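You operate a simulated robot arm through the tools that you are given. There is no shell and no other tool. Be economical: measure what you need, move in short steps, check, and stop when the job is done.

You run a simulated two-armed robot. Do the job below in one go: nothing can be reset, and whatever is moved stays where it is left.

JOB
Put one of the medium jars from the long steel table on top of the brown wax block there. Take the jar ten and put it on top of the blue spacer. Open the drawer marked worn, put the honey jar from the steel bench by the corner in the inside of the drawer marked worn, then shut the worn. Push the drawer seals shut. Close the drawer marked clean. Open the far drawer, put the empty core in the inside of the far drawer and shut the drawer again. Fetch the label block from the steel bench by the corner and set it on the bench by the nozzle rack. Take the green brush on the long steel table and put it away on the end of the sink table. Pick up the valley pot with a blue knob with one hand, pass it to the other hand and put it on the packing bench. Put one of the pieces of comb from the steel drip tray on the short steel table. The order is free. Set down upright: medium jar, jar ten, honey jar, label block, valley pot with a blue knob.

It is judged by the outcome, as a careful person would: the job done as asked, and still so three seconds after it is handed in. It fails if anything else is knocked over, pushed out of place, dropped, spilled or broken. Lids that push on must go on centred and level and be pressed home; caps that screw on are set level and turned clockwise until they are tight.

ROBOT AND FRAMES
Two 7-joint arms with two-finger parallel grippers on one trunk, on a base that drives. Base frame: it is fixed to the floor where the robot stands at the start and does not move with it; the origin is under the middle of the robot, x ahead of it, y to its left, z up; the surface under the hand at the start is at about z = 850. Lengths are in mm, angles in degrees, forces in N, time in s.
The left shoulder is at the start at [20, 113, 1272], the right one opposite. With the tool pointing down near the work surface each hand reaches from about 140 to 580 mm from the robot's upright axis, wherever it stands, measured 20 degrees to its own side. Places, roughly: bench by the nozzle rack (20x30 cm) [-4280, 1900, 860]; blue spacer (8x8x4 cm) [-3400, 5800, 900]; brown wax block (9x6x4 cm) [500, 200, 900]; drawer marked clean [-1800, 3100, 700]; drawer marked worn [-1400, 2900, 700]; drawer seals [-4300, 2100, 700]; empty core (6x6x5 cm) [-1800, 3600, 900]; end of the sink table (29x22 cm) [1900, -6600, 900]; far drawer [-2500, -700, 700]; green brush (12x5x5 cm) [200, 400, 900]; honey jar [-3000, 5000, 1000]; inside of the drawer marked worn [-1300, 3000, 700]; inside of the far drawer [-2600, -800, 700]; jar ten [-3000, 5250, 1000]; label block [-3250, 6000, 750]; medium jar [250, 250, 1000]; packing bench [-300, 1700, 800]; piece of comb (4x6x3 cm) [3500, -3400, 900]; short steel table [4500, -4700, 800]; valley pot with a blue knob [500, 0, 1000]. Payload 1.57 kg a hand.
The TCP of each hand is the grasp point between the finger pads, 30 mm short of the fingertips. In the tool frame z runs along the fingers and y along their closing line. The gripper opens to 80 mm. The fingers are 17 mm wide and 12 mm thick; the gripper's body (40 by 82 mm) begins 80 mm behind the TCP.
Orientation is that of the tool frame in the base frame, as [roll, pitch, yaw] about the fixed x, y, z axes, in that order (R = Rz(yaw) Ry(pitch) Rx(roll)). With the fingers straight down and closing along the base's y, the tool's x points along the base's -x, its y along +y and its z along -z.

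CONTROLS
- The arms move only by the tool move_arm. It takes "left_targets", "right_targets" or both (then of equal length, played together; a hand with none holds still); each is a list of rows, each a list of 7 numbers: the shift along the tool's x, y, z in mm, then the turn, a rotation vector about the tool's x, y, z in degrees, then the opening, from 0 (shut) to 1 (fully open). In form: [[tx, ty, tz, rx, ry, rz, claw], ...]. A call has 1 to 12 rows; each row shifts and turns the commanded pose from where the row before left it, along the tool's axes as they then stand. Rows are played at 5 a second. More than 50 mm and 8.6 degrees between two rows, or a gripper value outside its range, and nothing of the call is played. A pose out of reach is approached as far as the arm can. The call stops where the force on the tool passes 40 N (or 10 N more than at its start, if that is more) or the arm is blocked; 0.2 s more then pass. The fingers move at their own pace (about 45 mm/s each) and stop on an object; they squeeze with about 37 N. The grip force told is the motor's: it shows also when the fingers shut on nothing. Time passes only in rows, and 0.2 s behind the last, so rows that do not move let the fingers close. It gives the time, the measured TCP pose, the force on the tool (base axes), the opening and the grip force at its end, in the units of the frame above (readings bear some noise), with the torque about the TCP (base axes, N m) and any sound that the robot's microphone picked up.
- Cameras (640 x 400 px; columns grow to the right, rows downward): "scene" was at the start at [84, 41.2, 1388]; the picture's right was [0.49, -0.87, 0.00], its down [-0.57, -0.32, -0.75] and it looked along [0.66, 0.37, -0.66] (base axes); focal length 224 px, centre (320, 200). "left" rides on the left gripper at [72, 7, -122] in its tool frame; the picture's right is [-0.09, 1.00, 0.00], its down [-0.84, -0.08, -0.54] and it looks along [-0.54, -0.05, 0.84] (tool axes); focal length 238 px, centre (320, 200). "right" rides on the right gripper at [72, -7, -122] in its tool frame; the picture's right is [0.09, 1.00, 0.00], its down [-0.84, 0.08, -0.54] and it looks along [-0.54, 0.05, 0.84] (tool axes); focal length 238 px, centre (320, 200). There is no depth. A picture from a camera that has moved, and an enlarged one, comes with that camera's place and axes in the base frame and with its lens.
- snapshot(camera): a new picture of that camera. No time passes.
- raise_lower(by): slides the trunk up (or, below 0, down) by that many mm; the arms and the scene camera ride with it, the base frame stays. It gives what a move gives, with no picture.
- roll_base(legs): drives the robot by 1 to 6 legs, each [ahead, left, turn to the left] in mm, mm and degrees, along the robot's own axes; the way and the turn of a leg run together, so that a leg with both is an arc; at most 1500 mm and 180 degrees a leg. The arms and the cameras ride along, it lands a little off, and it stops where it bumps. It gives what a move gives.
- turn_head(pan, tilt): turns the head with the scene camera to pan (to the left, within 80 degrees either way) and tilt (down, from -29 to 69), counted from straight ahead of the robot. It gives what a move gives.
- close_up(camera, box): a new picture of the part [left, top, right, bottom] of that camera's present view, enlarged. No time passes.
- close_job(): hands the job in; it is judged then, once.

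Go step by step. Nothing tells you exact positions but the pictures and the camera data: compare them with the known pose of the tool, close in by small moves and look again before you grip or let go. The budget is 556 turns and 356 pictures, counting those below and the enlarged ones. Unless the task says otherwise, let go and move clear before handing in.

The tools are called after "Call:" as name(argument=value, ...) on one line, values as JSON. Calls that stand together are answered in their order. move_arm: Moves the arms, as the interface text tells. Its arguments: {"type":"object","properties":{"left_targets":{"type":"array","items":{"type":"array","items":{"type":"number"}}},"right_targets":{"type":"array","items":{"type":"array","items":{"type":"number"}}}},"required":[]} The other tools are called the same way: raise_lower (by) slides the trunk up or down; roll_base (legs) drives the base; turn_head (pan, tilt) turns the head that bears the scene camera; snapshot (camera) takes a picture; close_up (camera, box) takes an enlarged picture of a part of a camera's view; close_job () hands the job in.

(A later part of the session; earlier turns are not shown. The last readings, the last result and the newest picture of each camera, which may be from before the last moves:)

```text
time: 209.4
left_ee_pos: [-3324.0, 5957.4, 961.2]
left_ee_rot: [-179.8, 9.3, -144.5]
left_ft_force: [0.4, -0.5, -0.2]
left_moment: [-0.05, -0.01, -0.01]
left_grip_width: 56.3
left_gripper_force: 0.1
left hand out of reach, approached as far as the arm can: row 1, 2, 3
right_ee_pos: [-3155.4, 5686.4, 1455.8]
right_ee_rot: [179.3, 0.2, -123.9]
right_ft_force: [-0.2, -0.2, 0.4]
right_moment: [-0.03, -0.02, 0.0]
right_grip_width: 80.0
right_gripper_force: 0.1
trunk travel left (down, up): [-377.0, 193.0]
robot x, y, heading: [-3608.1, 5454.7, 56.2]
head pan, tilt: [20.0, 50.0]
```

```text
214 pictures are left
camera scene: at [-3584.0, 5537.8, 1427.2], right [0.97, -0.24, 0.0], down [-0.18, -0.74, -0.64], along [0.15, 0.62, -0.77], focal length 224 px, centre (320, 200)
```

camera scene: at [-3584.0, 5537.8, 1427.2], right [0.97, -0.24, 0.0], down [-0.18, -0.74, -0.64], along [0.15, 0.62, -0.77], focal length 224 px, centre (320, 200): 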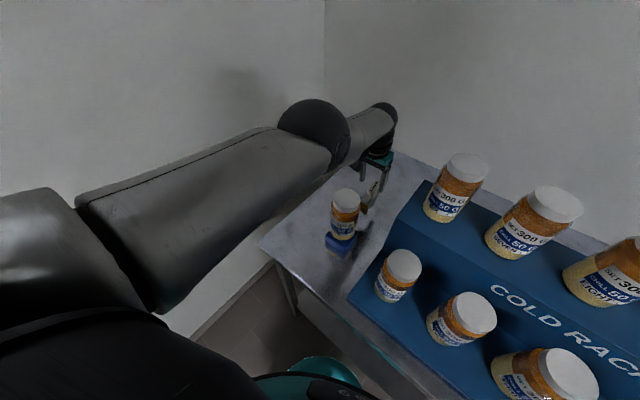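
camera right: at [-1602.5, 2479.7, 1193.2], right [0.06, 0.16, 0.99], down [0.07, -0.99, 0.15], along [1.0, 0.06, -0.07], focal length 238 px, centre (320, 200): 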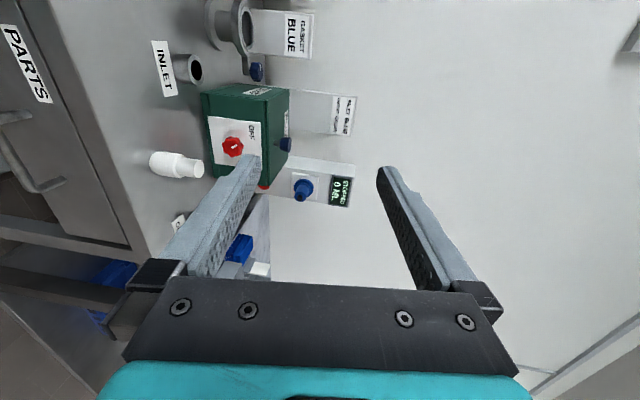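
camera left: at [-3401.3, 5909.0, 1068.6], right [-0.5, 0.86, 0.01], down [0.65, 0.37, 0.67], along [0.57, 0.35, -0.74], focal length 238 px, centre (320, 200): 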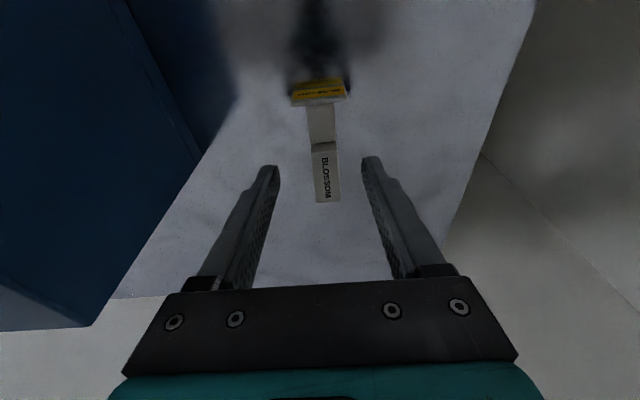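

Call:
roll_base(legs=[[24, 4, 0]])

Call:
raise_lower(by=-40)

Call:
snapshot(camera="left")

Call:
snapshot(camera="scene")

```text
time: 210.2
left_ee_pos: [-3313.5, 5979.1, 959.2]
left_ee_rot: [-179.8, 9.2, -144.5]
left_ft_force: [0.5, 0.1, -0.9]
left_moment: [0.02, 0.01, 0.03]
left_grip_width: 56.1
left_gripper_force: 0.1
right_ee_pos: [-3146.1, 5710.8, 1456.9]
right_ee_rot: [179.3, 0.1, -123.9]
right_ft_force: [0.7, 0.3, 0.7]
right_moment: [-0.06, 0.0, 0.03]
right_grip_width: 79.9
right_gripper_force: 0.0
trunk travel left (down, up): [-377.0, 193.0]
robot x, y, heading: [-3596.1, 5477.3, 56.3]
head pan, tilt: [20.0, 50.0]
```

```text
time: 211.0
left_ee_pos: [-3313.7, 5978.5, 919.5]
left_ee_rot: [-179.8, 9.1, -144.5]
left_ft_force: [0.3, -0.4, 0.3]
left_moment: [0.0, 0.01, 0.01]
left_grip_width: 56.1
left_gripper_force: 0.0
right_ee_pos: [-3147.0, 5710.5, 1416.7]
right_ee_rot: [179.2, 0.2, -123.8]
right_ft_force: [0.1, -0.2, -0.2]
right_moment: [0.0, 0.04, 0.0]
right_grip_width: 80.3
right_gripper_force: 0.2
trunk travel left (down, up): [-337.0, 233.0]
robot x, y, heading: [-3601.9, 5474.9, 56.3]
head pan, tilt: [20.0, 50.0]
```

```text
213 pictures are left
camera left: at [-3391.4, 5930.9, 1028.6], right [-0.5, 0.86, 0.01], down [0.65, 0.37, 0.67], along [0.57, 0.34, -0.74], focal length 238 px, centre (320, 200)
```

left: 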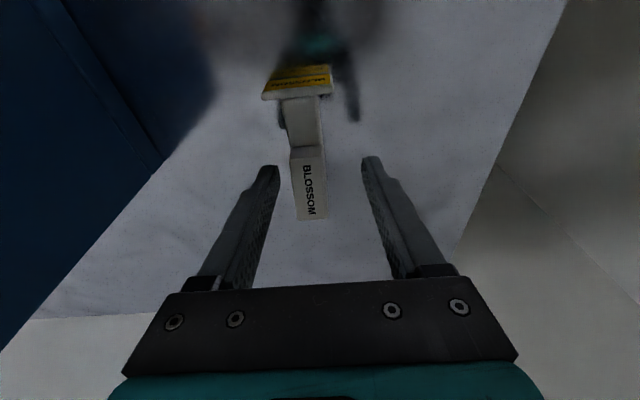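

```text
212 pictures are left
camera scene: at [-3574.2, 5559.9, 1387.2], right [0.97, -0.24, 0.0], down [-0.18, -0.74, -0.64], along [0.15, 0.62, -0.77], focal length 224 px, centre (320, 200)
```

scene: 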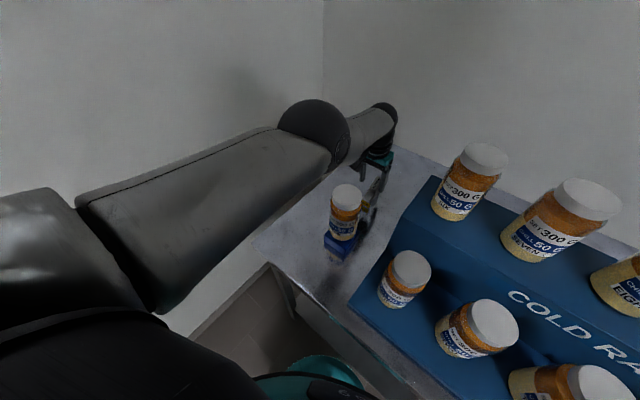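

Call:
move_arm(left_targets=[[0, -8, 0, 0, 0, 0, 0.7], [0, 0, 0, 0, 0, 0, 0.7]])

Call:
raise_lower(by=-33)

Call:
snapshot(camera="left")

Call:
close_up(camera="scene", box=[280, 90, 440, 210])

```text
time: 211.6
left_ee_pos: [-3309.0, 5972.1, 920.4]
left_ee_rot: [-179.8, 9.1, -144.5]
left_ft_force: [0.4, -1.0, 0.1]
left_moment: [-0.02, -0.02, 0.04]
left_grip_width: 56.1
left_gripper_force: 0.1
right_ee_pos: [-3147.0, 5709.3, 1415.7]
right_ee_rot: [179.4, 0.2, -124.0]
right_ft_force: [-0.4, 0.5, 0.1]
right_moment: [0.0, 0.01, 0.0]
right_grip_width: 80.1
right_gripper_force: 0.1
trunk travel left (down, up): [-337.0, 233.0]
robot x, y, heading: [-3597.3, 5476.2, 56.5]
head pan, tilt: [20.0, 50.0]
```

```text
time: 212.4
left_ee_pos: [-3308.2, 5971.3, 886.1]
left_ee_rot: [-179.8, 9.2, -144.4]
left_ft_force: [-0.2, -0.1, 0.5]
left_moment: [-0.02, -0.02, 0.0]
left_grip_width: 56.1
left_gripper_force: 0.1
right_ee_pos: [-3146.7, 5707.1, 1382.3]
right_ee_rot: [179.3, 0.2, -123.9]
right_ft_force: [0.1, -0.8, -0.2]
right_moment: [-0.01, 0.02, -0.03]
right_grip_width: 80.0
right_gripper_force: 0.1
trunk travel left (down, up): [-304.0, 266.0]
robot x, y, heading: [-3595.8, 5479.8, 56.3]
head pan, tilt: [20.0, 50.0]
```

```text
211 pictures are left
camera left: at [-3386.0, 5924.6, 995.6], right [-0.5, 0.86, 0.01], down [0.65, 0.37, 0.67], along [0.57, 0.34, -0.74], focal length 238 px, centre (320, 200)
```

left: 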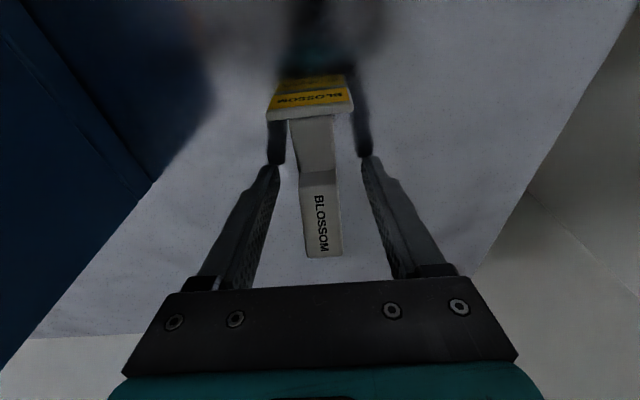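

```text
3.33 times, centred on (360, 150) of scene
camera zoom: at [-3574.2, 5559.8, 1354.2], right [0.97, -0.24, 0.0], down [-0.18, -0.74, -0.64], along [0.15, 0.62, -0.77], focal length 745 px, centre (187, 367)
```

zoom: 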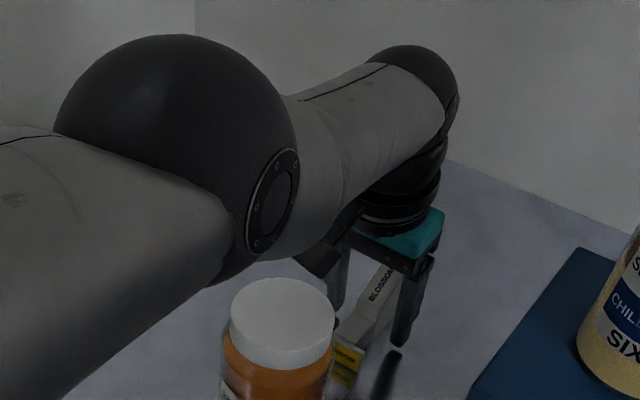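

Call:
move_arm(left_targets=[[0, 0, 0, 0, 0, 0, 0.4], [0, 0, 0, 0, 0, 0, 0.1], [0, 0, 0, 0, 0, 0, 0], [0, 0, 0, 0, 0, 0, 0]])

Call:
snapshot(camera="left")

```text
time: 213.4
left_ee_pos: [-3307.7, 5972.9, 886.3]
left_ee_rot: [-179.7, 9.1, -144.6]
left_ft_force: [0.1, -0.2, 0.2]
left_moment: [0.02, 0.04, 0.04]
left_grip_width: 23.6
left_gripper_force: 29.7
right_ee_pos: [-3146.0, 5709.3, 1382.5]
right_ee_rot: [179.2, 0.2, -123.9]
right_ft_force: [0.5, 0.0, -0.1]
right_moment: [0.01, -0.01, -0.05]
right_grip_width: 80.2
right_gripper_force: 0.1
trunk travel left (down, up): [-304.0, 266.0]
robot x, y, heading: [-3599.1, 5474.3, 56.3]
head pan, tilt: [20.0, 50.0]
```

```text
209 pictures are left
camera left: at [-3385.9, 5924.7, 995.7], right [-0.5, 0.86, 0.01], down [0.65, 0.37, 0.67], along [0.57, 0.34, -0.74], focal length 238 px, centre (320, 200)
```

left: 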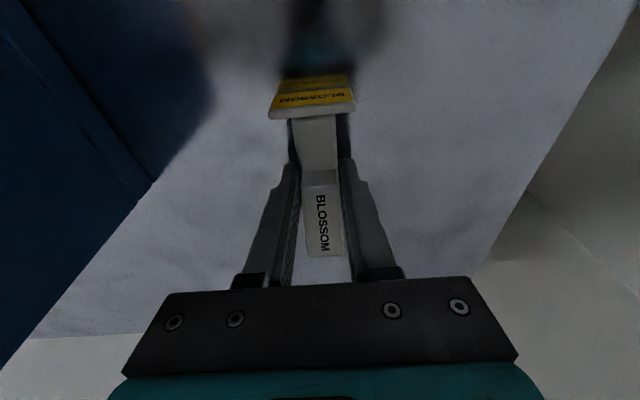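

Label block gripped. I lift straight up high and check jar TEN.

Call:
raise_lower(by=255)

Call:
snapshot(camera="scene")

Call:
snapshot(camera="left")

```text
time: 216.0
left_ee_pos: [-3308.0, 5971.7, 1143.8]
left_ee_rot: [-179.7, 9.1, -144.5]
left_ft_force: [-0.7, 0.0, 0.2]
left_moment: [0.02, 0.03, 0.04]
left_grip_width: 23.2
left_gripper_force: 35.9
right_ee_pos: [-3145.7, 5708.9, 1638.1]
right_ee_rot: [179.3, 0.2, -123.9]
right_ft_force: [0.1, 0.7, 0.1]
right_moment: [0.01, 0.02, 0.0]
right_grip_width: 79.9
right_gripper_force: 0.0
trunk travel left (down, up): [-559.0, 11.0]
robot x, y, heading: [-3599.3, 5479.0, 56.5]
head pan, tilt: [20.0, 50.0]
```

```text
208 pictures are left
camera scene: at [-3574.0, 5560.1, 1609.1], right [0.97, -0.24, 0.0], down [-0.18, -0.74, -0.64], along [0.15, 0.62, -0.77], focal length 224 px, centre (320, 200)
```

scene: 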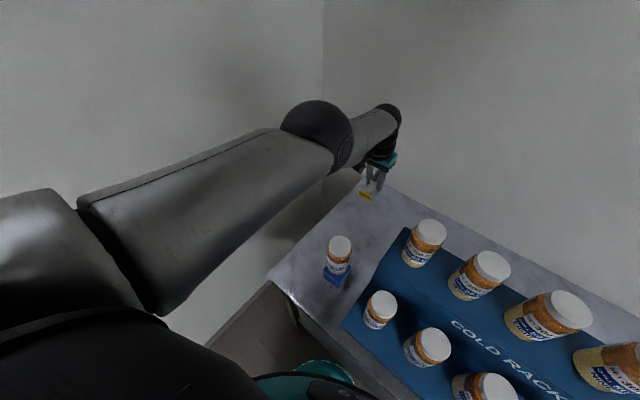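

```text
207 pictures are left
camera left: at [-3385.8, 5924.8, 1250.4], right [-0.5, 0.86, 0.01], down [0.65, 0.37, 0.67], along [0.57, 0.34, -0.74], focal length 238 px, centre (320, 200)
```

left: 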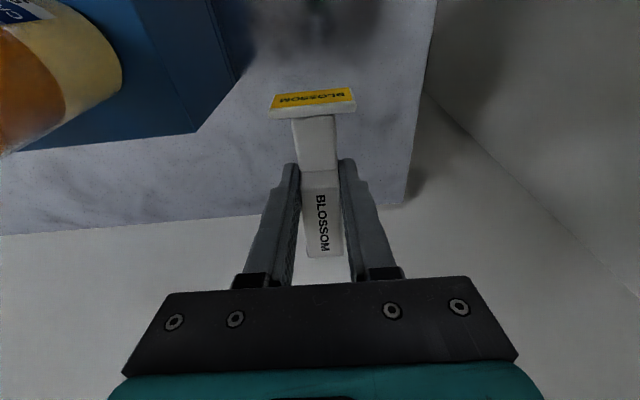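

Call:
close_up(camera="scene", box=[290, 210, 400, 320])

Call:
roll_base(legs=[[-330, -30, 0]])

Call:
turn_head(pan=-30, tilt=45)

Call:
snapshot(camera="scene")

```text
3.64 times, centred on (345, 265) of scene
camera zoom: at [-3574.0, 5560.1, 1609.1], right [0.97, -0.24, 0.0], down [-0.18, -0.74, -0.64], along [0.15, 0.62, -0.77], focal length 813 px, centre (229, -36)
```

zoom: 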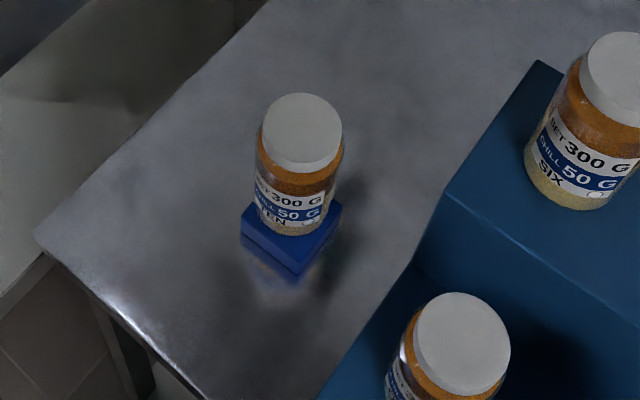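

```text
time: 218.2
left_ee_pos: [-3464.4, 5682.6, 1142.5]
left_ee_rot: [-179.8, 9.1, -144.5]
left_ft_force: [-0.1, 0.1, -0.3]
left_moment: [0.02, -0.01, 0.01]
left_grip_width: 23.2
left_gripper_force: 35.9
right_ee_pos: [-3302.7, 5420.2, 1636.9]
right_ee_rot: [179.3, 0.2, -124.0]
right_ft_force: [0.2, -0.4, -0.7]
right_moment: [0.0, -0.02, 0.0]
right_grip_width: 79.9
right_gripper_force: 0.0
trunk travel left (down, up): [-559.0, 11.0]
robot x, y, heading: [-3754.1, 5185.5, 56.0]
head pan, tilt: [20.0, 50.0]
```

```text
time: 219.4
left_ee_pos: [-3464.9, 5684.1, 1141.4]
left_ee_rot: [-179.7, 9.1, -144.6]
left_ft_force: [-0.1, 0.3, -0.4]
left_moment: [-0.01, 0.01, 0.0]
left_grip_width: 23.3
left_gripper_force: 35.5
right_ee_pos: [-3303.2, 5419.9, 1638.3]
right_ee_rot: [179.3, 0.1, -124.0]
right_ft_force: [-0.2, -0.6, -0.6]
right_moment: [-0.03, 0.02, 0.02]
right_grip_width: 80.4
right_gripper_force: 0.0
trunk travel left (down, up): [-559.0, 11.0]
robot x, y, heading: [-3755.6, 5187.5, 56.1]
head pan, tilt: [-30.0, 45.0]
```

```text
205 pictures are left
camera scene: at [-3676.6, 5232.0, 1616.1], right [0.44, -0.9, 0.0], down [-0.63, -0.31, -0.71], along [0.63, 0.31, -0.71], focal length 224 px, centre (320, 200)
```

scene: 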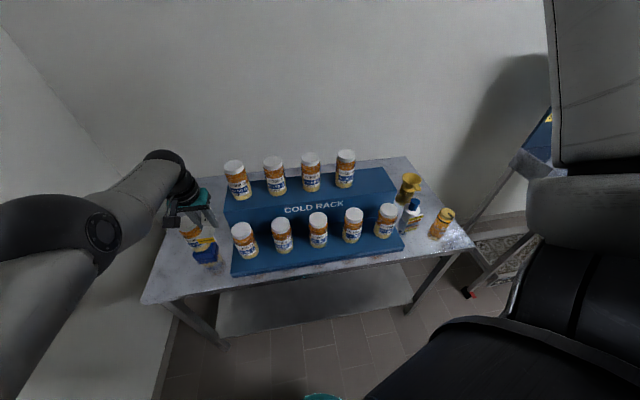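

Jar TEN is fine. I back off, face the bench, retract and raise the left hand with the block, and lower the right hand for the honey jar.

Call:
roll_base(legs=[[-200, 0, 0], [0, 0, -20]])

Call:
move_arm(left_targets=[[18, 0, -38, 0, 0, 0, 0], [18, 0, -38, 0, 0, 0, 0], [18, 0, -38, 0, 0, 0, 0], [18, 0, -38, 0, 0, 0, 0], [18, 0, -38, 0, 0, 0, 0], [18, 0, -38, 0, 0, 0, 0], [18, 0, -38, 0, 0, 0, 0], [18, 0, -34, 0, 0, 0, 0]], right_targets=[[0, 0, 45, 0, 0, 0, 1], [0, 0, 45, 0, 0, 0, 1], [0, 0, 45, 0, 0, 0, 1], [0, 0, 45, 0, 0, 0, 1], [0, 0, 45, 0, 0, 0, 1], [0, 0, 45, 0, 0, 0, 1], [0, 0, 45, 0, 0, 0, 1], [0, 0, 45, 0, 0, 0, 1]])

```text
time: 222.1
left_ee_pos: [-3423.6, 5391.4, 1142.9]
left_ee_rot: [-179.8, 9.1, -164.3]
left_ft_force: [0.7, -0.1, 0.1]
left_moment: [0.02, -0.02, 0.0]
left_grip_width: 22.9
left_gripper_force: 35.8
right_ee_pos: [-3361.0, 5087.7, 1637.8]
right_ee_rot: [179.4, 0.2, -143.6]
right_ft_force: [0.4, 0.2, 0.3]
right_moment: [0.03, 0.02, -0.03]
right_grip_width: 80.1
right_gripper_force: 0.1
trunk travel left (down, up): [-559.0, 11.0]
robot x, y, heading: [-3862.6, 5025.7, 36.3]
head pan, tilt: [-30.0, 45.0]
```

```text
time: 223.8
left_ee_pos: [-3425.4, 5420.3, 1405.9]
left_ee_rot: [-179.7, 8.9, -164.3]
left_ft_force: [0.1, -0.1, -0.2]
left_moment: [-0.03, 0.02, 0.01]
left_grip_width: 23.6
left_gripper_force: 35.6
left hand out of reach, approached as far as the arm can: row 1, 2, 3, 4, 5, 6, 7, 8
right_ee_pos: [-3362.2, 5092.9, 1278.6]
right_ee_rot: [179.4, 0.4, -143.8]
right_ft_force: [0.2, -0.1, 0.5]
right_moment: [-0.02, 0.01, 0.0]
right_grip_width: 79.9
right_gripper_force: 0.1
trunk travel left (down, up): [-559.0, 11.0]
robot x, y, heading: [-3864.4, 5024.8, 36.4]
head pan, tilt: [-30.0, 45.0]
```

Call:
move_arm(left_targets=[[40, 0, -6, 0, 0, 0, 0], [40, 0, -6, 0, 0, 0, 0], [40, 0, -6, 0, 0, 0, 0], [40, 0, -6, 0, 0, 0, 0], [40, 0, -6, 0, 0, 0, 0]])

Call:
turn_head(pan=0, tilt=45)

Call:
snapshot(camera="scene")

```text
time: 225.1
left_ee_pos: [-3445.0, 5444.1, 1436.3]
left_ee_rot: [-179.7, 9.0, -164.3]
left_ft_force: [0.0, 0.2, -0.7]
left_moment: [0.0, -0.02, 0.02]
left_grip_width: 23.1
left_gripper_force: 36.1
left hand out of reach, approached as far as the arm can: row 1, 2, 3, 4, 5
right_ee_pos: [-3362.9, 5094.9, 1277.7]
right_ee_rot: [179.3, 0.2, -143.7]
right_ft_force: [-0.1, 0.4, 0.2]
right_moment: [0.01, 0.0, 0.02]
right_grip_width: 79.9
right_gripper_force: 0.1
trunk travel left (down, up): [-559.0, 11.0]
robot x, y, heading: [-3865.3, 5026.0, 36.5]
head pan, tilt: [-30.0, 45.0]
```

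```text
time: 226.0
left_ee_pos: [-3443.1, 5442.9, 1436.2]
left_ee_rot: [-179.7, 9.1, -164.4]
left_ft_force: [0.5, -0.5, -0.4]
left_moment: [0.01, 0.0, -0.01]
left_grip_width: 23.3
left_gripper_force: 35.8
right_ee_pos: [-3362.7, 5093.5, 1278.4]
right_ee_rot: [179.4, 0.3, -143.8]
right_ft_force: [0.2, -0.3, 0.2]
right_moment: [-0.03, -0.01, -0.01]
right_grip_width: 80.1
right_gripper_force: 0.1
trunk travel left (down, up): [-559.0, 11.0]
robot x, y, heading: [-3865.4, 5020.7, 36.5]
head pan, tilt: [0.0, 45.0]
```

```text
204 pictures are left
camera scene: at [-3791.3, 5077.4, 1616.1], right [0.59, -0.8, 0.0], down [-0.57, -0.42, -0.71], along [0.57, 0.42, -0.71], focal length 224 px, centre (320, 200)
```

scene: 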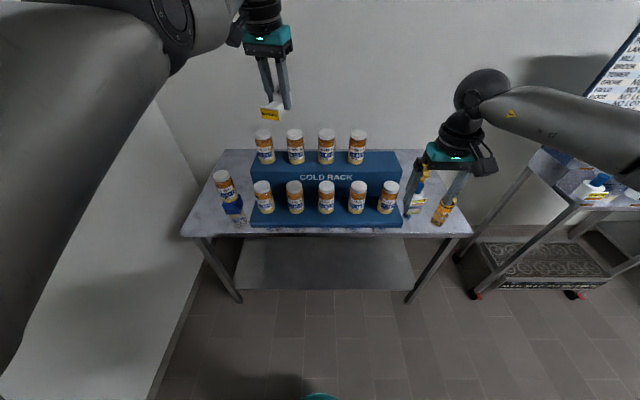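

Call:
move_arm(left_targets=[[0, 0, 0, 0, 0, -6.7, 0], [0, 0, 0, 0, 0, -6.7, 0], [0, 0, 0, 0, 0, -6.6, 0], [40, 0, 6, 0, 0, 0, 0], [40, 0, 6, 0, 0, 0, 0], [40, 0, 6, 0, 0, 0, 0], [40, 0, 6, 0, 0, 0, 0]])

```text
time: 227.6
left_ee_pos: [-3439.6, 5435.6, 1432.8]
left_ee_rot: [-176.7, 8.4, -144.1]
left_ft_force: [0.4, 0.4, -1.1]
left_moment: [-0.02, 0.01, 0.01]
left_grip_width: 23.4
left_gripper_force: 35.7
left hand out of reach, approached as far as the arm can: row 4, 5, 6, 7
right_ee_pos: [-3361.6, 5093.4, 1277.6]
right_ee_rot: [179.3, 0.2, -143.7]
right_ft_force: [-0.4, -0.9, 0.8]
right_moment: [-0.01, 0.0, -0.02]
right_grip_width: 79.8
right_gripper_force: 0.0
trunk travel left (down, up): [-559.0, 11.0]
robot x, y, heading: [-3867.9, 5023.1, 36.4]
head pan, tilt: [0.0, 45.0]
```

Call:
move_arm(left_targets=[[0, 5, 40, 0, 0, 0, 0], [0, 5, 40, 0, 0, 0, 0], [10, 10, 40, 0, 0, 0, 0], [35, 15, 20, 0, 0, 0, 0], [35, 15, 6, 0, 0, 0, 0], [35, 15, 6, 0, 0, 0, 0], [35, 15, 6, 0, 0, 0, 0]])

```text
time: 229.2
left_ee_pos: [-3453.9, 5489.5, 1252.3]
left_ee_rot: [-176.6, 8.4, -144.1]
left_ft_force: [-0.1, 0.1, 0.4]
left_moment: [-0.06, 0.0, 0.0]
left_grip_width: 23.4
left_gripper_force: 35.9
left hand out of reach, approached as far as the arm can: row 1, 3, 4, 5, 6, 7
right_ee_pos: [-3363.2, 5095.2, 1278.0]
right_ee_rot: [179.3, 0.2, -143.6]
right_ft_force: [-0.2, 0.8, -0.2]
right_moment: [-0.01, 0.02, -0.01]
right_grip_width: 80.1
right_gripper_force: 0.1
trunk travel left (down, up): [-559.0, 11.0]
robot x, y, heading: [-3863.3, 5024.6, 36.4]
head pan, tilt: [0.0, 45.0]
```

Call:
move_arm(left_targets=[[0, 0, 0, -3.3, 8, 0, 0], [20, 0, 0, 0, 0, 0, 0], [20, 0, 0, 0, 0, 0, 0], [20, 0, 0, 0, 0, 0, 0], [20, 0, 0, 0, 0, 0, 0], [20, 0, 0, 0, 0, 0, 0]])

```text
refused: row 1 steps farther than a row can; nothing moved
```

Call:
move_arm(left_targets=[[0, 0, 0, -3, 4, 0, 0], [0, 0, 0, 0, 4, 0, 0], [20, 0, 0, 0, 0, 0, 0], [20, 0, 0, 0, 0, 0, 0], [20, 0, 0, 0, 0, 0, 0], [20, 0, 0, 0, 0, 0, 0], [20, 0, 0, 0, 0, 0, 0]])

Call:
snapshot(camera="scene")

```text
time: 230.8
left_ee_pos: [-3478.8, 5475.1, 1253.8]
left_ee_rot: [-179.7, 0.5, -144.2]
left_ft_force: [0.6, 0.9, -0.3]
left_moment: [0.0, 0.02, -0.03]
left_grip_width: 23.3
left_gripper_force: 35.7
left hand out of reach, approached as far as the arm can: row 1, 2, 3, 4, 5, 6, 7
right_ee_pos: [-3362.4, 5094.7, 1278.1]
right_ee_rot: [179.3, 0.2, -143.7]
right_ft_force: [0.7, -1.1, -0.3]
right_moment: [-0.01, 0.01, 0.04]
right_grip_width: 79.9
right_gripper_force: 0.1
trunk travel left (down, up): [-559.0, 11.0]
robot x, y, heading: [-3863.4, 5021.5, 36.5]
head pan, tilt: [0.0, 45.0]
```

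```text
203 pictures are left
camera scene: at [-3791.4, 5077.5, 1616.1], right [0.59, -0.8, 0.0], down [-0.57, -0.42, -0.71], along [0.57, 0.42, -0.71], focal length 224 px, centre (320, 200)
```

scene: 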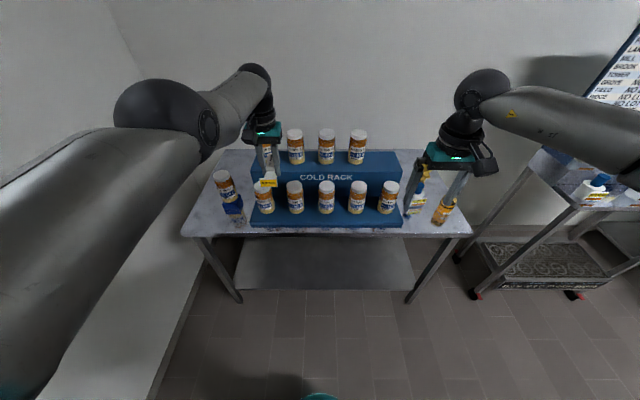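

Call:
roll_base(legs=[[0, -325, 0]])

Call:
move_arm(left_targets=[[30, 20, 0, 0, 0, 0, 0], [30, 20, 0, 0, 0, 0, 0], [30, 20, 0, 0, 0, 0, 0], [30, 20, 0, 0, 0, 0, 0], [30, 10, 0, 0, 0, 0, 0], [30, 0, 0, 0, 0, 0, 0]])

```text
time: 233.0
left_ee_pos: [-3286.3, 5212.9, 1253.7]
left_ee_rot: [-179.7, 0.5, -144.1]
left_ft_force: [-0.4, -0.6, -0.9]
left_moment: [-0.04, -0.02, 0.0]
left_grip_width: 23.1
left_gripper_force: 35.6
right_ee_pos: [-3169.8, 4834.0, 1278.5]
right_ee_rot: [179.4, 0.2, -143.7]
right_ft_force: [-0.3, -0.3, -1.3]
right_moment: [0.0, 0.03, 0.01]
right_grip_width: 80.1
right_gripper_force: 0.1
trunk travel left (down, up): [-559.0, 11.0]
robot x, y, heading: [-3672.2, 4765.7, 36.8]
head pan, tilt: [0.0, 45.0]
```

```text
time: 234.4
left_ee_pos: [-3348.8, 5292.7, 1235.0]
left_ee_rot: [-179.6, 0.4, -144.2]
left_ft_force: [-0.2, -0.4, -0.2]
left_moment: [0.02, -0.03, -0.03]
left_grip_width: 23.3
left_gripper_force: 35.3
left hand out of reach, approached as far as the arm can: row 1, 2, 3, 4, 5, 6
right_ee_pos: [-3169.9, 4833.9, 1278.1]
right_ee_rot: [179.3, 0.1, -143.8]
right_ft_force: [-0.7, 0.3, -0.1]
right_moment: [0.03, 0.03, 0.0]
right_grip_width: 79.8
right_gripper_force: 0.0
trunk travel left (down, up): [-559.0, 11.0]
robot x, y, heading: [-3672.4, 4761.8, 36.7]
head pan, tilt: [0.0, 45.0]
```

Call:
move_arm(left_targets=[[0, 0, 40, 0, 0, 0, 0], [0, 0, 40, 0, 0, 0, 0], [0, 0, 40, 0, 0, 0, 0], [0, 0, 40, 0, 0, 0, 0]])

Call:
move_arm(left_targets=[[40, 0, 0, 0, 0, 0, 0], [40, 0, 0, 0, 0, 0, 0], [40, 0, 0, 0, 0, 0, 0]])

Call:
snapshot(camera="scene")

```text
time: 235.4
left_ee_pos: [-3372.1, 5267.1, 1087.1]
left_ee_rot: [-179.6, 0.5, -144.2]
left_ft_force: [0.5, 0.5, -0.8]
left_moment: [0.0, 0.03, 0.0]
left_grip_width: 23.3
left_gripper_force: 35.8
left hand out of reach, approached as far as the arm can: row 1, 2, 3, 4
right_ee_pos: [-3171.3, 4833.8, 1278.8]
right_ee_rot: [179.3, 0.3, -143.7]
right_ft_force: [-0.3, 0.2, 0.2]
right_moment: [0.0, -0.02, 0.01]
right_grip_width: 79.9
right_gripper_force: 0.0
trunk travel left (down, up): [-559.0, 11.0]
robot x, y, heading: [-3671.8, 4763.0, 36.4]
head pan, tilt: [0.0, 45.0]
```

```text
time: 236.2
left_ee_pos: [-3393.6, 5263.9, 1049.3]
left_ee_rot: [-179.6, 0.4, -144.1]
left_ft_force: [-0.1, -0.3, -1.2]
left_moment: [0.02, 0.01, 0.0]
left_grip_width: 23.5
left_gripper_force: 36.1
left hand out of reach, approached as far as the arm can: row 1, 2, 3
right_ee_pos: [-3169.9, 4834.3, 1277.2]
right_ee_rot: [179.3, 0.1, -143.7]
right_ft_force: [0.5, 0.2, -0.4]
right_moment: [0.0, 0.01, 0.0]
right_grip_width: 79.9
right_gripper_force: 0.1
trunk travel left (down, up): [-559.0, 11.0]
robot x, y, heading: [-3673.7, 4759.9, 36.5]
head pan, tilt: [0.0, 45.0]
```

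```text
202 pictures are left
camera scene: at [-3599.3, 4817.4, 1616.1], right [0.59, -0.8, 0.0], down [-0.57, -0.42, -0.71], along [0.57, 0.42, -0.71], focal length 224 px, centre (320, 200)
```

scene: 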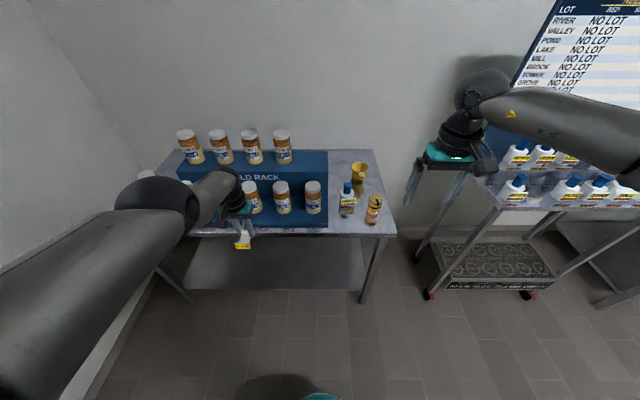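

Call:
move_arm(left_targets=[[40, 0, 0, 0, 0, 0, 0], [40, 0, 0, 0, 0, 0, 0], [40, 0, 0, 0, 0, 0, 0], [40, 0, 0, 0, 0, 0, 0]])

Call:
move_arm(left_targets=[[10, 0, -40, 0, 0, 0, 0], [10, 0, -40, 0, 0, 0, 0], [10, 0, -40, 0, 0, 0, 0], [10, 0, -40, 0, 0, 0, 0], [10, 0, -40, 0, 0, 0, 0]])

```text
time: 237.2
left_ee_pos: [-3441.3, 5254.0, 978.2]
left_ee_rot: [-179.7, 0.5, -144.2]
left_ft_force: [-0.4, -0.9, 0.2]
left_moment: [0.04, -0.02, -0.02]
left_grip_width: 23.3
left_gripper_force: 35.5
left hand out of reach, approached as far as the arm can: row 1, 2, 3, 4
right_ee_pos: [-3169.3, 4833.8, 1278.4]
right_ee_rot: [179.3, 0.2, -143.7]
right_ft_force: [0.4, 0.7, -0.1]
right_moment: [-0.02, 0.04, -0.01]
right_grip_width: 79.8
right_gripper_force: 0.1
trunk travel left (down, up): [-559.0, 11.0]
robot x, y, heading: [-3673.5, 4763.1, 36.3]
head pan, tilt: [0.0, 45.0]
```

```text
time: 238.4
left_ee_pos: [-3402.3, 5314.0, 1124.0]
left_ee_rot: [-179.7, 0.4, -144.1]
left_ft_force: [0.1, -0.4, -1.2]
left_moment: [-0.02, 0.03, 0.0]
left_grip_width: 23.1
left_gripper_force: 35.5
left hand out of reach, approached as far as the arm can: row 1, 2, 3, 4, 5
right_ee_pos: [-3170.3, 4833.1, 1277.7]
right_ee_rot: [179.3, 0.2, -143.7]
right_ft_force: [0.0, 0.8, -0.1]
right_moment: [-0.01, -0.03, 0.01]
right_grip_width: 80.3
right_gripper_force: 0.1
trunk travel left (down, up): [-559.0, 11.0]
robot x, y, heading: [-3669.1, 4762.3, 36.5]
head pan, tilt: [0.0, 45.0]
```

The left arm is stuck fully stretched (elbow straight). I command a long, straight inward pull toward the shoulder to bend it.

Call:
move_arm(left_targets=[[45, -15, -14, 0, 0, 0, 0], [45, -15, -14, 0, 0, 0, 0], [45, -15, -14, 0, 0, 0, 0], [45, -15, -14, 0, 0, 0, 0], [45, -15, -14, 0, 0, 0, 0]])

```text
time: 239.6
left_ee_pos: [-3393.4, 5304.9, 1121.3]
left_ee_rot: [-179.6, 0.4, -144.2]
left_ft_force: [0.2, -0.3, -0.4]
left_moment: [-0.02, 0.04, 0.03]
left_grip_width: 23.3
left_gripper_force: 35.4
left hand out of reach, approached as far as the arm can: row 1, 2, 3, 4, 5
right_ee_pos: [-3170.5, 4833.3, 1277.1]
right_ee_rot: [179.2, 0.2, -143.6]
right_ft_force: [-0.2, 0.8, -0.2]
right_moment: [-0.04, -0.02, 0.03]
right_grip_width: 80.1
right_gripper_force: 0.0
trunk travel left (down, up): [-559.0, 11.0]
robot x, y, heading: [-3671.6, 4762.0, 36.4]
head pan, tilt: [0.0, 45.0]
```

I keep the straight arm and simply swing it to the left side, out of the way; base and trunk can do the positioning.

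Call:
move_arm(left_targets=[[12, 44, -10, 0, 0, 0, 0], [14, 44, -10, 0, 0, 0, 0], [16, 43, -10, 0, 0, 0, 0], [20, 42, -10, 0, 0, 0, 0], [24, 40, -10, 0, 0, 0, 0], [26, 38, -10, 0, 0, 0, 0], [28, 36, -10, 0, 0, 0, 0], [30, 34, -10, 0, 0, 0, 0], [32, 32, -10, 0, 0, 0, 0]])

Call:
snapshot(camera="scene")

Call:
snapshot(camera="left")

```text
time: 241.6
left_ee_pos: [-3763.5, 5472.2, 1205.6]
left_ee_rot: [-179.6, 0.7, -144.2]
left_ft_force: [-0.5, -0.3, -0.4]
left_moment: [0.03, -0.03, -0.02]
left_grip_width: 23.3
left_gripper_force: 35.1
left hand out of reach, approached as far as the arm can: row 1, 2, 9
right_ee_pos: [-3171.3, 4832.4, 1278.7]
right_ee_rot: [179.3, 0.3, -143.8]
right_ft_force: [-0.3, 0.9, 0.8]
right_moment: [0.0, 0.0, 0.0]
right_grip_width: 80.0
right_gripper_force: 0.1
trunk travel left (down, up): [-559.0, 11.0]
robot x, y, heading: [-3671.4, 4758.7, 36.4]
head pan, tilt: [0.0, 45.0]
```

```text
201 pictures are left
camera scene: at [-3600.5, 4816.9, 1616.2], right [0.59, -0.8, 0.0], down [-0.57, -0.42, -0.71], along [0.57, 0.42, -0.71], focal length 224 px, centre (320, 200)
```

scene: 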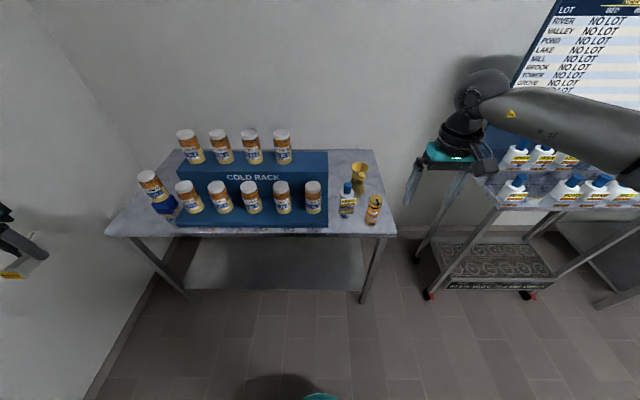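

```text
200 pictures are left
camera left: at [-3826.7, 5434.9, 1326.3], right [-0.51, 0.86, -0.01], down [0.72, 0.43, 0.55], along [0.48, 0.28, -0.83], focal length 238 px, centre (320, 200)
```

left: 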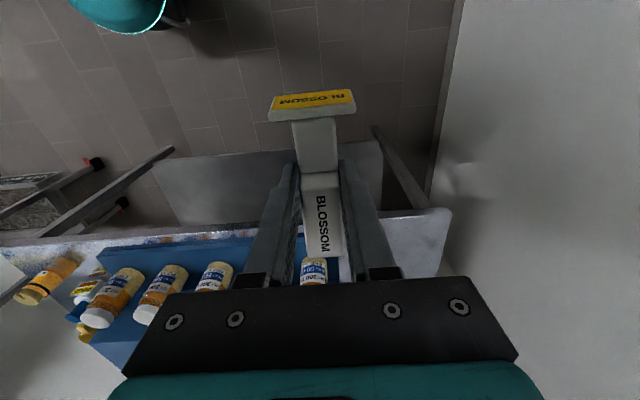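

The arm responds again. I retract the left a little and drive toward the honey jar.

Call:
move_arm(left_targets=[[30, 0, 0, 0, 0, 0, 0], [30, 0, 0, 0, 0, 0, 0]])

Call:
roll_base(legs=[[200, 0, 0]])

Call:
snapshot(camera="right")

Call:
close_up(camera="scene", box=[300, 130, 460, 250])

```text
time: 242.2
left_ee_pos: [-3811.4, 5436.3, 1207.0]
left_ee_rot: [-179.6, 0.5, -144.2]
left_ft_force: [0.2, 0.0, 0.0]
left_moment: [0.04, 0.05, 0.01]
left_grip_width: 23.4
left_gripper_force: 36.1
right_ee_pos: [-3170.5, 4833.5, 1278.6]
right_ee_rot: [179.3, 0.2, -143.7]
right_ft_force: [0.7, 0.0, 1.4]
right_moment: [-0.01, -0.02, -0.01]
right_grip_width: 80.1
right_gripper_force: 0.0
trunk travel left (down, up): [-559.0, 11.0]
robot x, y, heading: [-3670.8, 4760.3, 36.6]
head pan, tilt: [0.0, 45.0]
```

```text
time: 243.8
left_ee_pos: [-3649.4, 5556.0, 1205.4]
left_ee_rot: [-179.7, 0.4, -144.1]
left_ft_force: [-0.3, -0.4, -0.2]
left_moment: [-0.04, 0.01, 0.01]
left_grip_width: 23.4
left_gripper_force: 35.7
right_ee_pos: [-3009.1, 4952.8, 1278.3]
right_ee_rot: [179.3, 0.3, -143.6]
right_ft_force: [-0.5, 0.7, 0.4]
right_moment: [0.02, 0.03, 0.01]
right_grip_width: 80.0
right_gripper_force: 0.0
trunk travel left (down, up): [-559.0, 11.0]
robot x, y, heading: [-3516.7, 4881.0, 36.3]
head pan, tilt: [0.0, 45.0]
```

```text
199 pictures are left
camera right: at [-3061.9, 4903.4, 1399.2], right [-0.66, 0.75, 0.01], down [0.63, 0.55, 0.55], along [0.4, 0.37, -0.84], focal length 238 px, centre (320, 200)
```

right: 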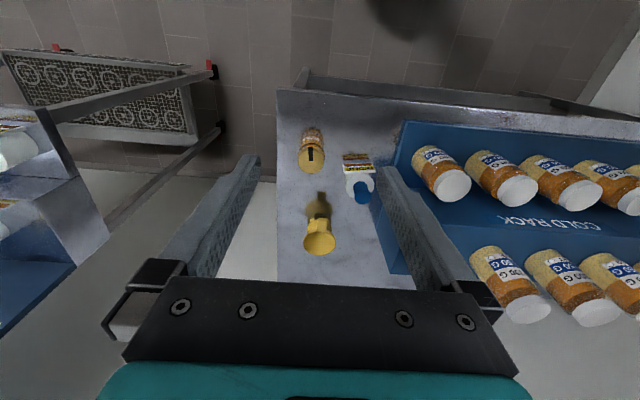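

```text
3.33 times, centred on (380, 190) of scene
camera zoom: at [-3437.3, 4936.7, 1616.1], right [0.59, -0.8, 0.0], down [-0.57, -0.42, -0.71], along [0.57, 0.42, -0.71], focal length 745 px, centre (120, 233)
```

zoom: 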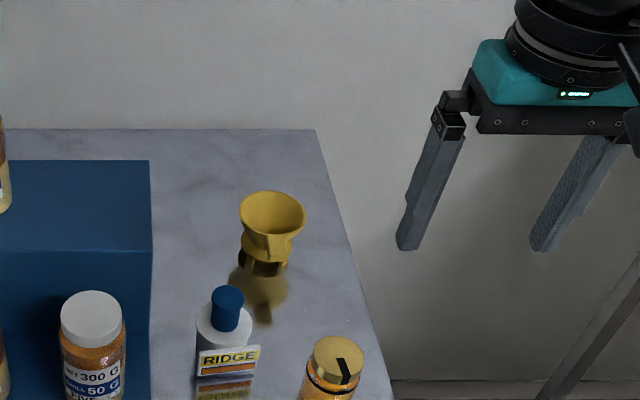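

Honey jar lid at about [-2916,5022,944], ~51 mm wide. I drive forward and lower in stages.

Call:
roll_base(legs=[[116, 0, 0]])

Call:
raise_lower(by=-200)

Call:
snapshot(camera="right")

Call:
snapshot(camera="scene")

```text
time: 245.0
left_ee_pos: [-3555.8, 5625.4, 1205.3]
left_ee_rot: [-179.7, 0.5, -144.2]
left_ft_force: [-0.2, -0.4, -0.1]
left_moment: [0.0, -0.02, 0.01]
left_grip_width: 23.2
left_gripper_force: 36.2
right_ee_pos: [-2916.6, 5022.6, 1277.6]
right_ee_rot: [179.3, 0.2, -143.7]
right_ft_force: [0.4, 0.6, 0.2]
right_moment: [0.0, 0.02, 0.0]
right_grip_width: 80.2
right_gripper_force: 0.0
trunk travel left (down, up): [-559.0, 11.0]
robot x, y, heading: [-3417.8, 4948.8, 36.7]
head pan, tilt: [0.0, 45.0]
```

```text
time: 247.2
left_ee_pos: [-3556.3, 5625.7, 1006.0]
left_ee_rot: [-179.8, 0.5, -144.2]
left_ft_force: [0.3, 0.6, 0.0]
left_moment: [-0.02, -0.01, 0.05]
left_grip_width: 23.2
left_gripper_force: 35.8
right_ee_pos: [-2916.1, 5021.3, 1077.9]
right_ee_rot: [179.2, 0.2, -143.8]
right_ft_force: [0.2, 0.1, 0.1]
right_moment: [0.01, 0.02, 0.0]
right_grip_width: 79.8
right_gripper_force: 0.0
trunk travel left (down, up): [-359.0, 211.0]
robot x, y, heading: [-3421.8, 4950.3, 36.5]
head pan, tilt: [0.0, 45.0]
```

```text
197 pictures are left
camera right: at [-2968.9, 4972.0, 1199.5], right [-0.66, 0.75, 0.01], down [0.63, 0.55, 0.55], along [0.4, 0.37, -0.84], focal length 238 px, centre (320, 200)
```

right: 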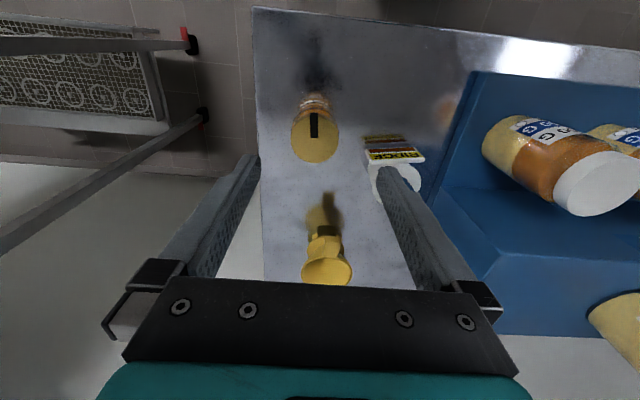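

```text
196 pictures are left
camera scene: at [-3344.4, 5005.3, 1416.2], right [0.59, -0.8, 0.0], down [-0.57, -0.42, -0.71], along [0.57, 0.42, -0.71], focal length 224 px, centre (320, 200)
```

scene: 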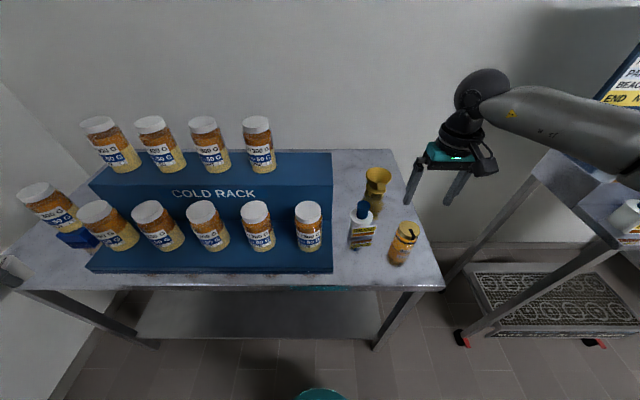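

Call:
move_arm(right_targets=[[-16, -4, 0, 0, 0, 0, 0.82], [0, 0, 25, 0, 0, 0, 0.82], [0, 0, 25, 0, 0, 0, 0.82]])

Call:
raise_lower(by=-50)

Call:
snapshot(camera="right")

Call:
close_up(camera="scene", box=[320, 120, 480, 260])

```text
time: 247.9
left_ee_pos: [-3557.1, 5624.8, 1005.8]
left_ee_rot: [-179.7, 0.5, -144.2]
left_ft_force: [0.0, -0.7, -1.2]
left_moment: [-0.03, -0.01, 0.02]
left_grip_width: 23.3
left_gripper_force: 35.9
right_ee_pos: [-2899.6, 5029.2, 1028.0]
right_ee_rot: [179.2, 0.2, -143.7]
right_ft_force: [0.9, -0.1, 0.6]
right_moment: [-0.02, 0.02, -0.02]
right_grip_width: 65.9
right_gripper_force: 0.0
trunk travel left (down, up): [-359.0, 211.0]
robot x, y, heading: [-3421.2, 4951.2, 36.0]
head pan, tilt: [0.0, 45.0]
```

```text
time: 248.9
left_ee_pos: [-3556.2, 5625.1, 955.1]
left_ee_rot: [-179.7, 0.4, -144.3]
left_ft_force: [-0.3, -0.2, -0.1]
left_moment: [-0.03, -0.01, -0.01]
left_grip_width: 23.3
left_gripper_force: 35.2
right_ee_pos: [-2900.6, 5028.5, 977.8]
right_ee_rot: [179.3, 0.2, -143.8]
right_ft_force: [-0.6, 0.2, -0.3]
right_moment: [0.0, 0.01, -0.01]
right_grip_width: 65.5
right_gripper_force: 0.2
trunk travel left (down, up): [-309.0, 261.0]
robot x, y, heading: [-3414.8, 4952.6, 36.4]
head pan, tilt: [0.0, 45.0]
```

```text
195 pictures are left
camera right: at [-2954.1, 4979.1, 1099.6], right [-0.66, 0.75, 0.01], down [0.63, 0.55, 0.55], along [0.4, 0.37, -0.84], focal length 238 px, centre (320, 200)
```

right: 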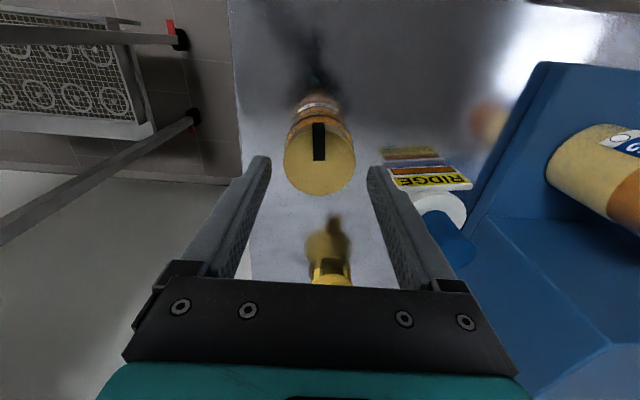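

```text
2.86 times, centred on (400, 190) of scene
camera zoom: at [-3344.4, 5005.2, 1366.2], right [0.59, -0.8, 0.0], down [-0.57, -0.42, -0.71], along [0.57, 0.42, -0.71], focal length 639 px, centre (91, 229)
```

zoom: 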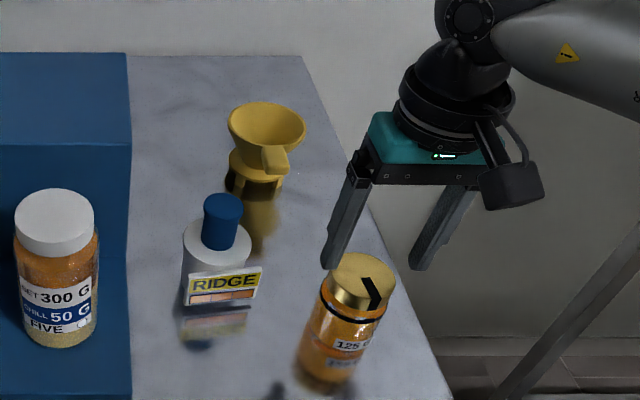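

Call:
move_arm(right_targets=[[4, 0, 0, 0, 0, 0, 0.85], [0, 0, 15, 0, 0, 0, 0.85], [0, 0, 15, 0, 0, 0, 0.85]])

Call:
raise_lower(by=-32)

Call:
snapshot(camera="right")

```text
time: 249.7
left_ee_pos: [-3556.3, 5626.1, 957.0]
left_ee_rot: [-179.8, 0.6, -144.1]
left_ft_force: [0.5, -0.1, 0.3]
left_moment: [0.0, -0.01, 0.02]
left_grip_width: 23.3
left_gripper_force: 35.8
right_ee_pos: [-2904.6, 5026.9, 949.1]
right_ee_rot: [179.4, 0.2, -143.7]
right_ft_force: [-0.3, 0.5, -0.8]
right_moment: [0.0, -0.01, -0.02]
right_grip_width: 67.8
right_gripper_force: 0.1
trunk travel left (down, up): [-309.0, 261.0]
robot x, y, heading: [-3418.6, 4950.1, 36.3]
head pan, tilt: [0.0, 45.0]
```

```text
time: 250.4
left_ee_pos: [-3556.0, 5624.8, 923.6]
left_ee_rot: [-179.7, 0.5, -144.1]
left_ft_force: [-0.4, 0.2, -0.6]
left_moment: [0.02, 0.01, -0.01]
left_grip_width: 23.2
left_gripper_force: 35.6
right_ee_pos: [-2905.1, 5026.8, 915.0]
right_ee_rot: [179.3, 0.2, -143.7]
right_ft_force: [1.4, -0.8, 0.4]
right_moment: [-0.01, -0.01, 0.02]
right_grip_width: 67.8
right_gripper_force: 0.0
trunk travel left (down, up): [-277.0, 293.0]
robot x, y, heading: [-3418.5, 4947.5, 36.4]
head pan, tilt: [0.0, 45.0]
```

```text
193 pictures are left
camera right: at [-2957.6, 4977.2, 1037.4], right [-0.66, 0.75, 0.01], down [0.63, 0.55, 0.55], along [0.4, 0.37, -0.84], focal length 238 px, centre (320, 200)
```

right: 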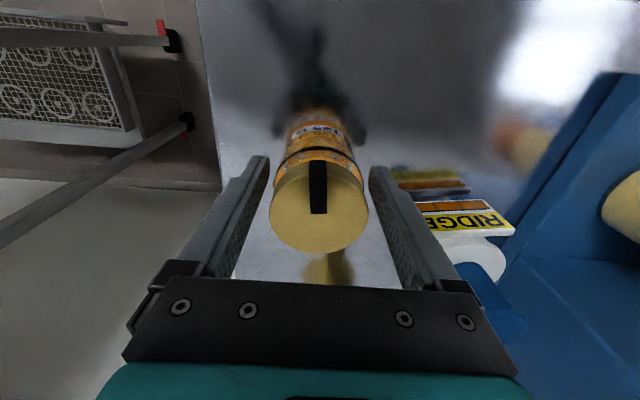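

Call:
raise_lower(by=-12)

Call:
move_arm(right_targets=[[0, 0, 0, 0, 0, 0, 0.6], [0, 0, 0, 0, 0, 0, 0.4], [0, 0, 0, 0, 0, 0, 0.4], [0, 0, 0, 0, 0, 0, 0.4]])

Call:
raise_lower(by=120)

Call:
snapshot(camera="scene")

Call:
snapshot(camera="right")

```text
time: 251.0
left_ee_pos: [-3556.6, 5626.0, 911.8]
left_ee_rot: [-179.7, 0.7, -144.2]
left_ft_force: [-0.2, 0.2, -0.5]
left_moment: [0.01, 0.0, 0.0]
left_grip_width: 23.5
left_gripper_force: 35.4
right_ee_pos: [-2905.0, 5026.2, 903.7]
right_ee_rot: [179.3, 0.2, -143.7]
right_ft_force: [0.3, -0.8, 0.5]
right_moment: [-0.01, -0.01, 0.01]
right_grip_width: 67.9
right_gripper_force: 0.0
trunk travel left (down, up): [-265.0, 305.0]
robot x, y, heading: [-3420.8, 4953.0, 36.3]
head pan, tilt: [0.0, 45.0]
```

```text
time: 252.0
left_ee_pos: [-3555.7, 5625.8, 911.3]
left_ee_rot: [-179.7, 0.5, -144.1]
left_ft_force: [-0.5, 0.7, -0.3]
left_moment: [0.03, -0.01, -0.03]
left_grip_width: 23.4
left_gripper_force: 35.5
right_ee_pos: [-2904.0, 5025.8, 904.5]
right_ee_rot: [179.3, 0.2, -143.7]
right_ft_force: [0.7, 0.0, 1.6]
right_moment: [-0.14, -0.06, -0.01]
right_grip_width: 58.3
right_gripper_force: 37.1
trunk travel left (down, up): [-265.0, 305.0]
robot x, y, heading: [-3417.5, 4952.6, 36.4]
head pan, tilt: [0.0, 45.0]
```

```text
time: 253.5
left_ee_pos: [-3556.4, 5626.0, 1032.2]
left_ee_rot: [-179.7, 0.5, -144.2]
left_ft_force: [0.0, 0.5, -1.6]
left_moment: [0.02, 0.03, 0.0]
left_grip_width: 23.3
left_gripper_force: 35.7
right_ee_pos: [-2903.9, 5027.2, 1023.4]
right_ee_rot: [179.3, 0.2, -143.7]
right_ft_force: [0.1, -0.7, -2.9]
right_moment: [-0.02, 0.04, -0.01]
right_grip_width: 58.4
right_gripper_force: 37.0
trunk travel left (down, up): [-385.0, 185.0]
robot x, y, heading: [-3421.2, 4950.9, 36.5]
head pan, tilt: [0.0, 45.0]
```

```text
192 pictures are left
camera scene: at [-3344.0, 5005.5, 1442.0], right [0.59, -0.8, 0.0], down [-0.57, -0.42, -0.71], along [0.57, 0.42, -0.71], focal length 224 px, centre (320, 200)
```

scene: 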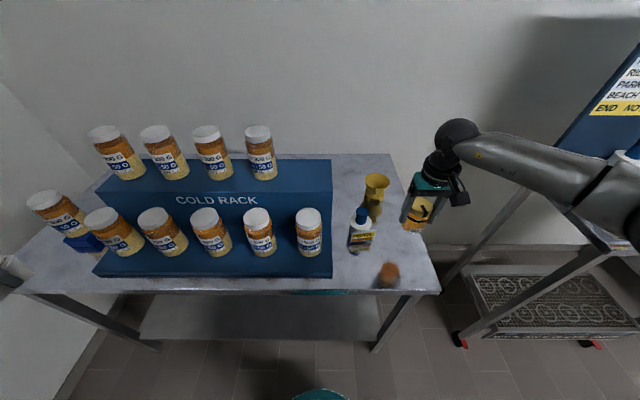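

```text
191 pictures are left
camera right: at [-2957.3, 4977.3, 1145.1], right [-0.66, 0.75, 0.01], down [0.63, 0.55, 0.55], along [0.4, 0.37, -0.84], focal length 238 px, centre (320, 200)
```

right: 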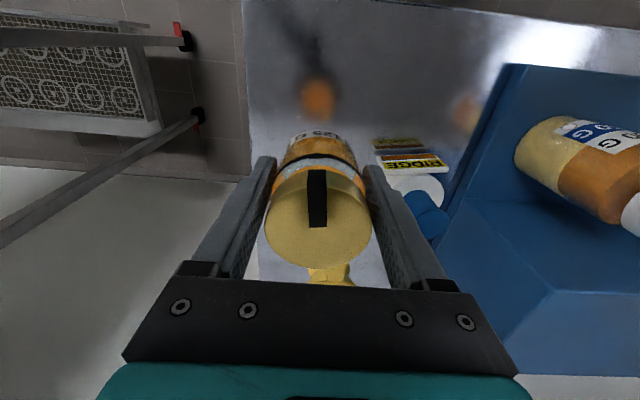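

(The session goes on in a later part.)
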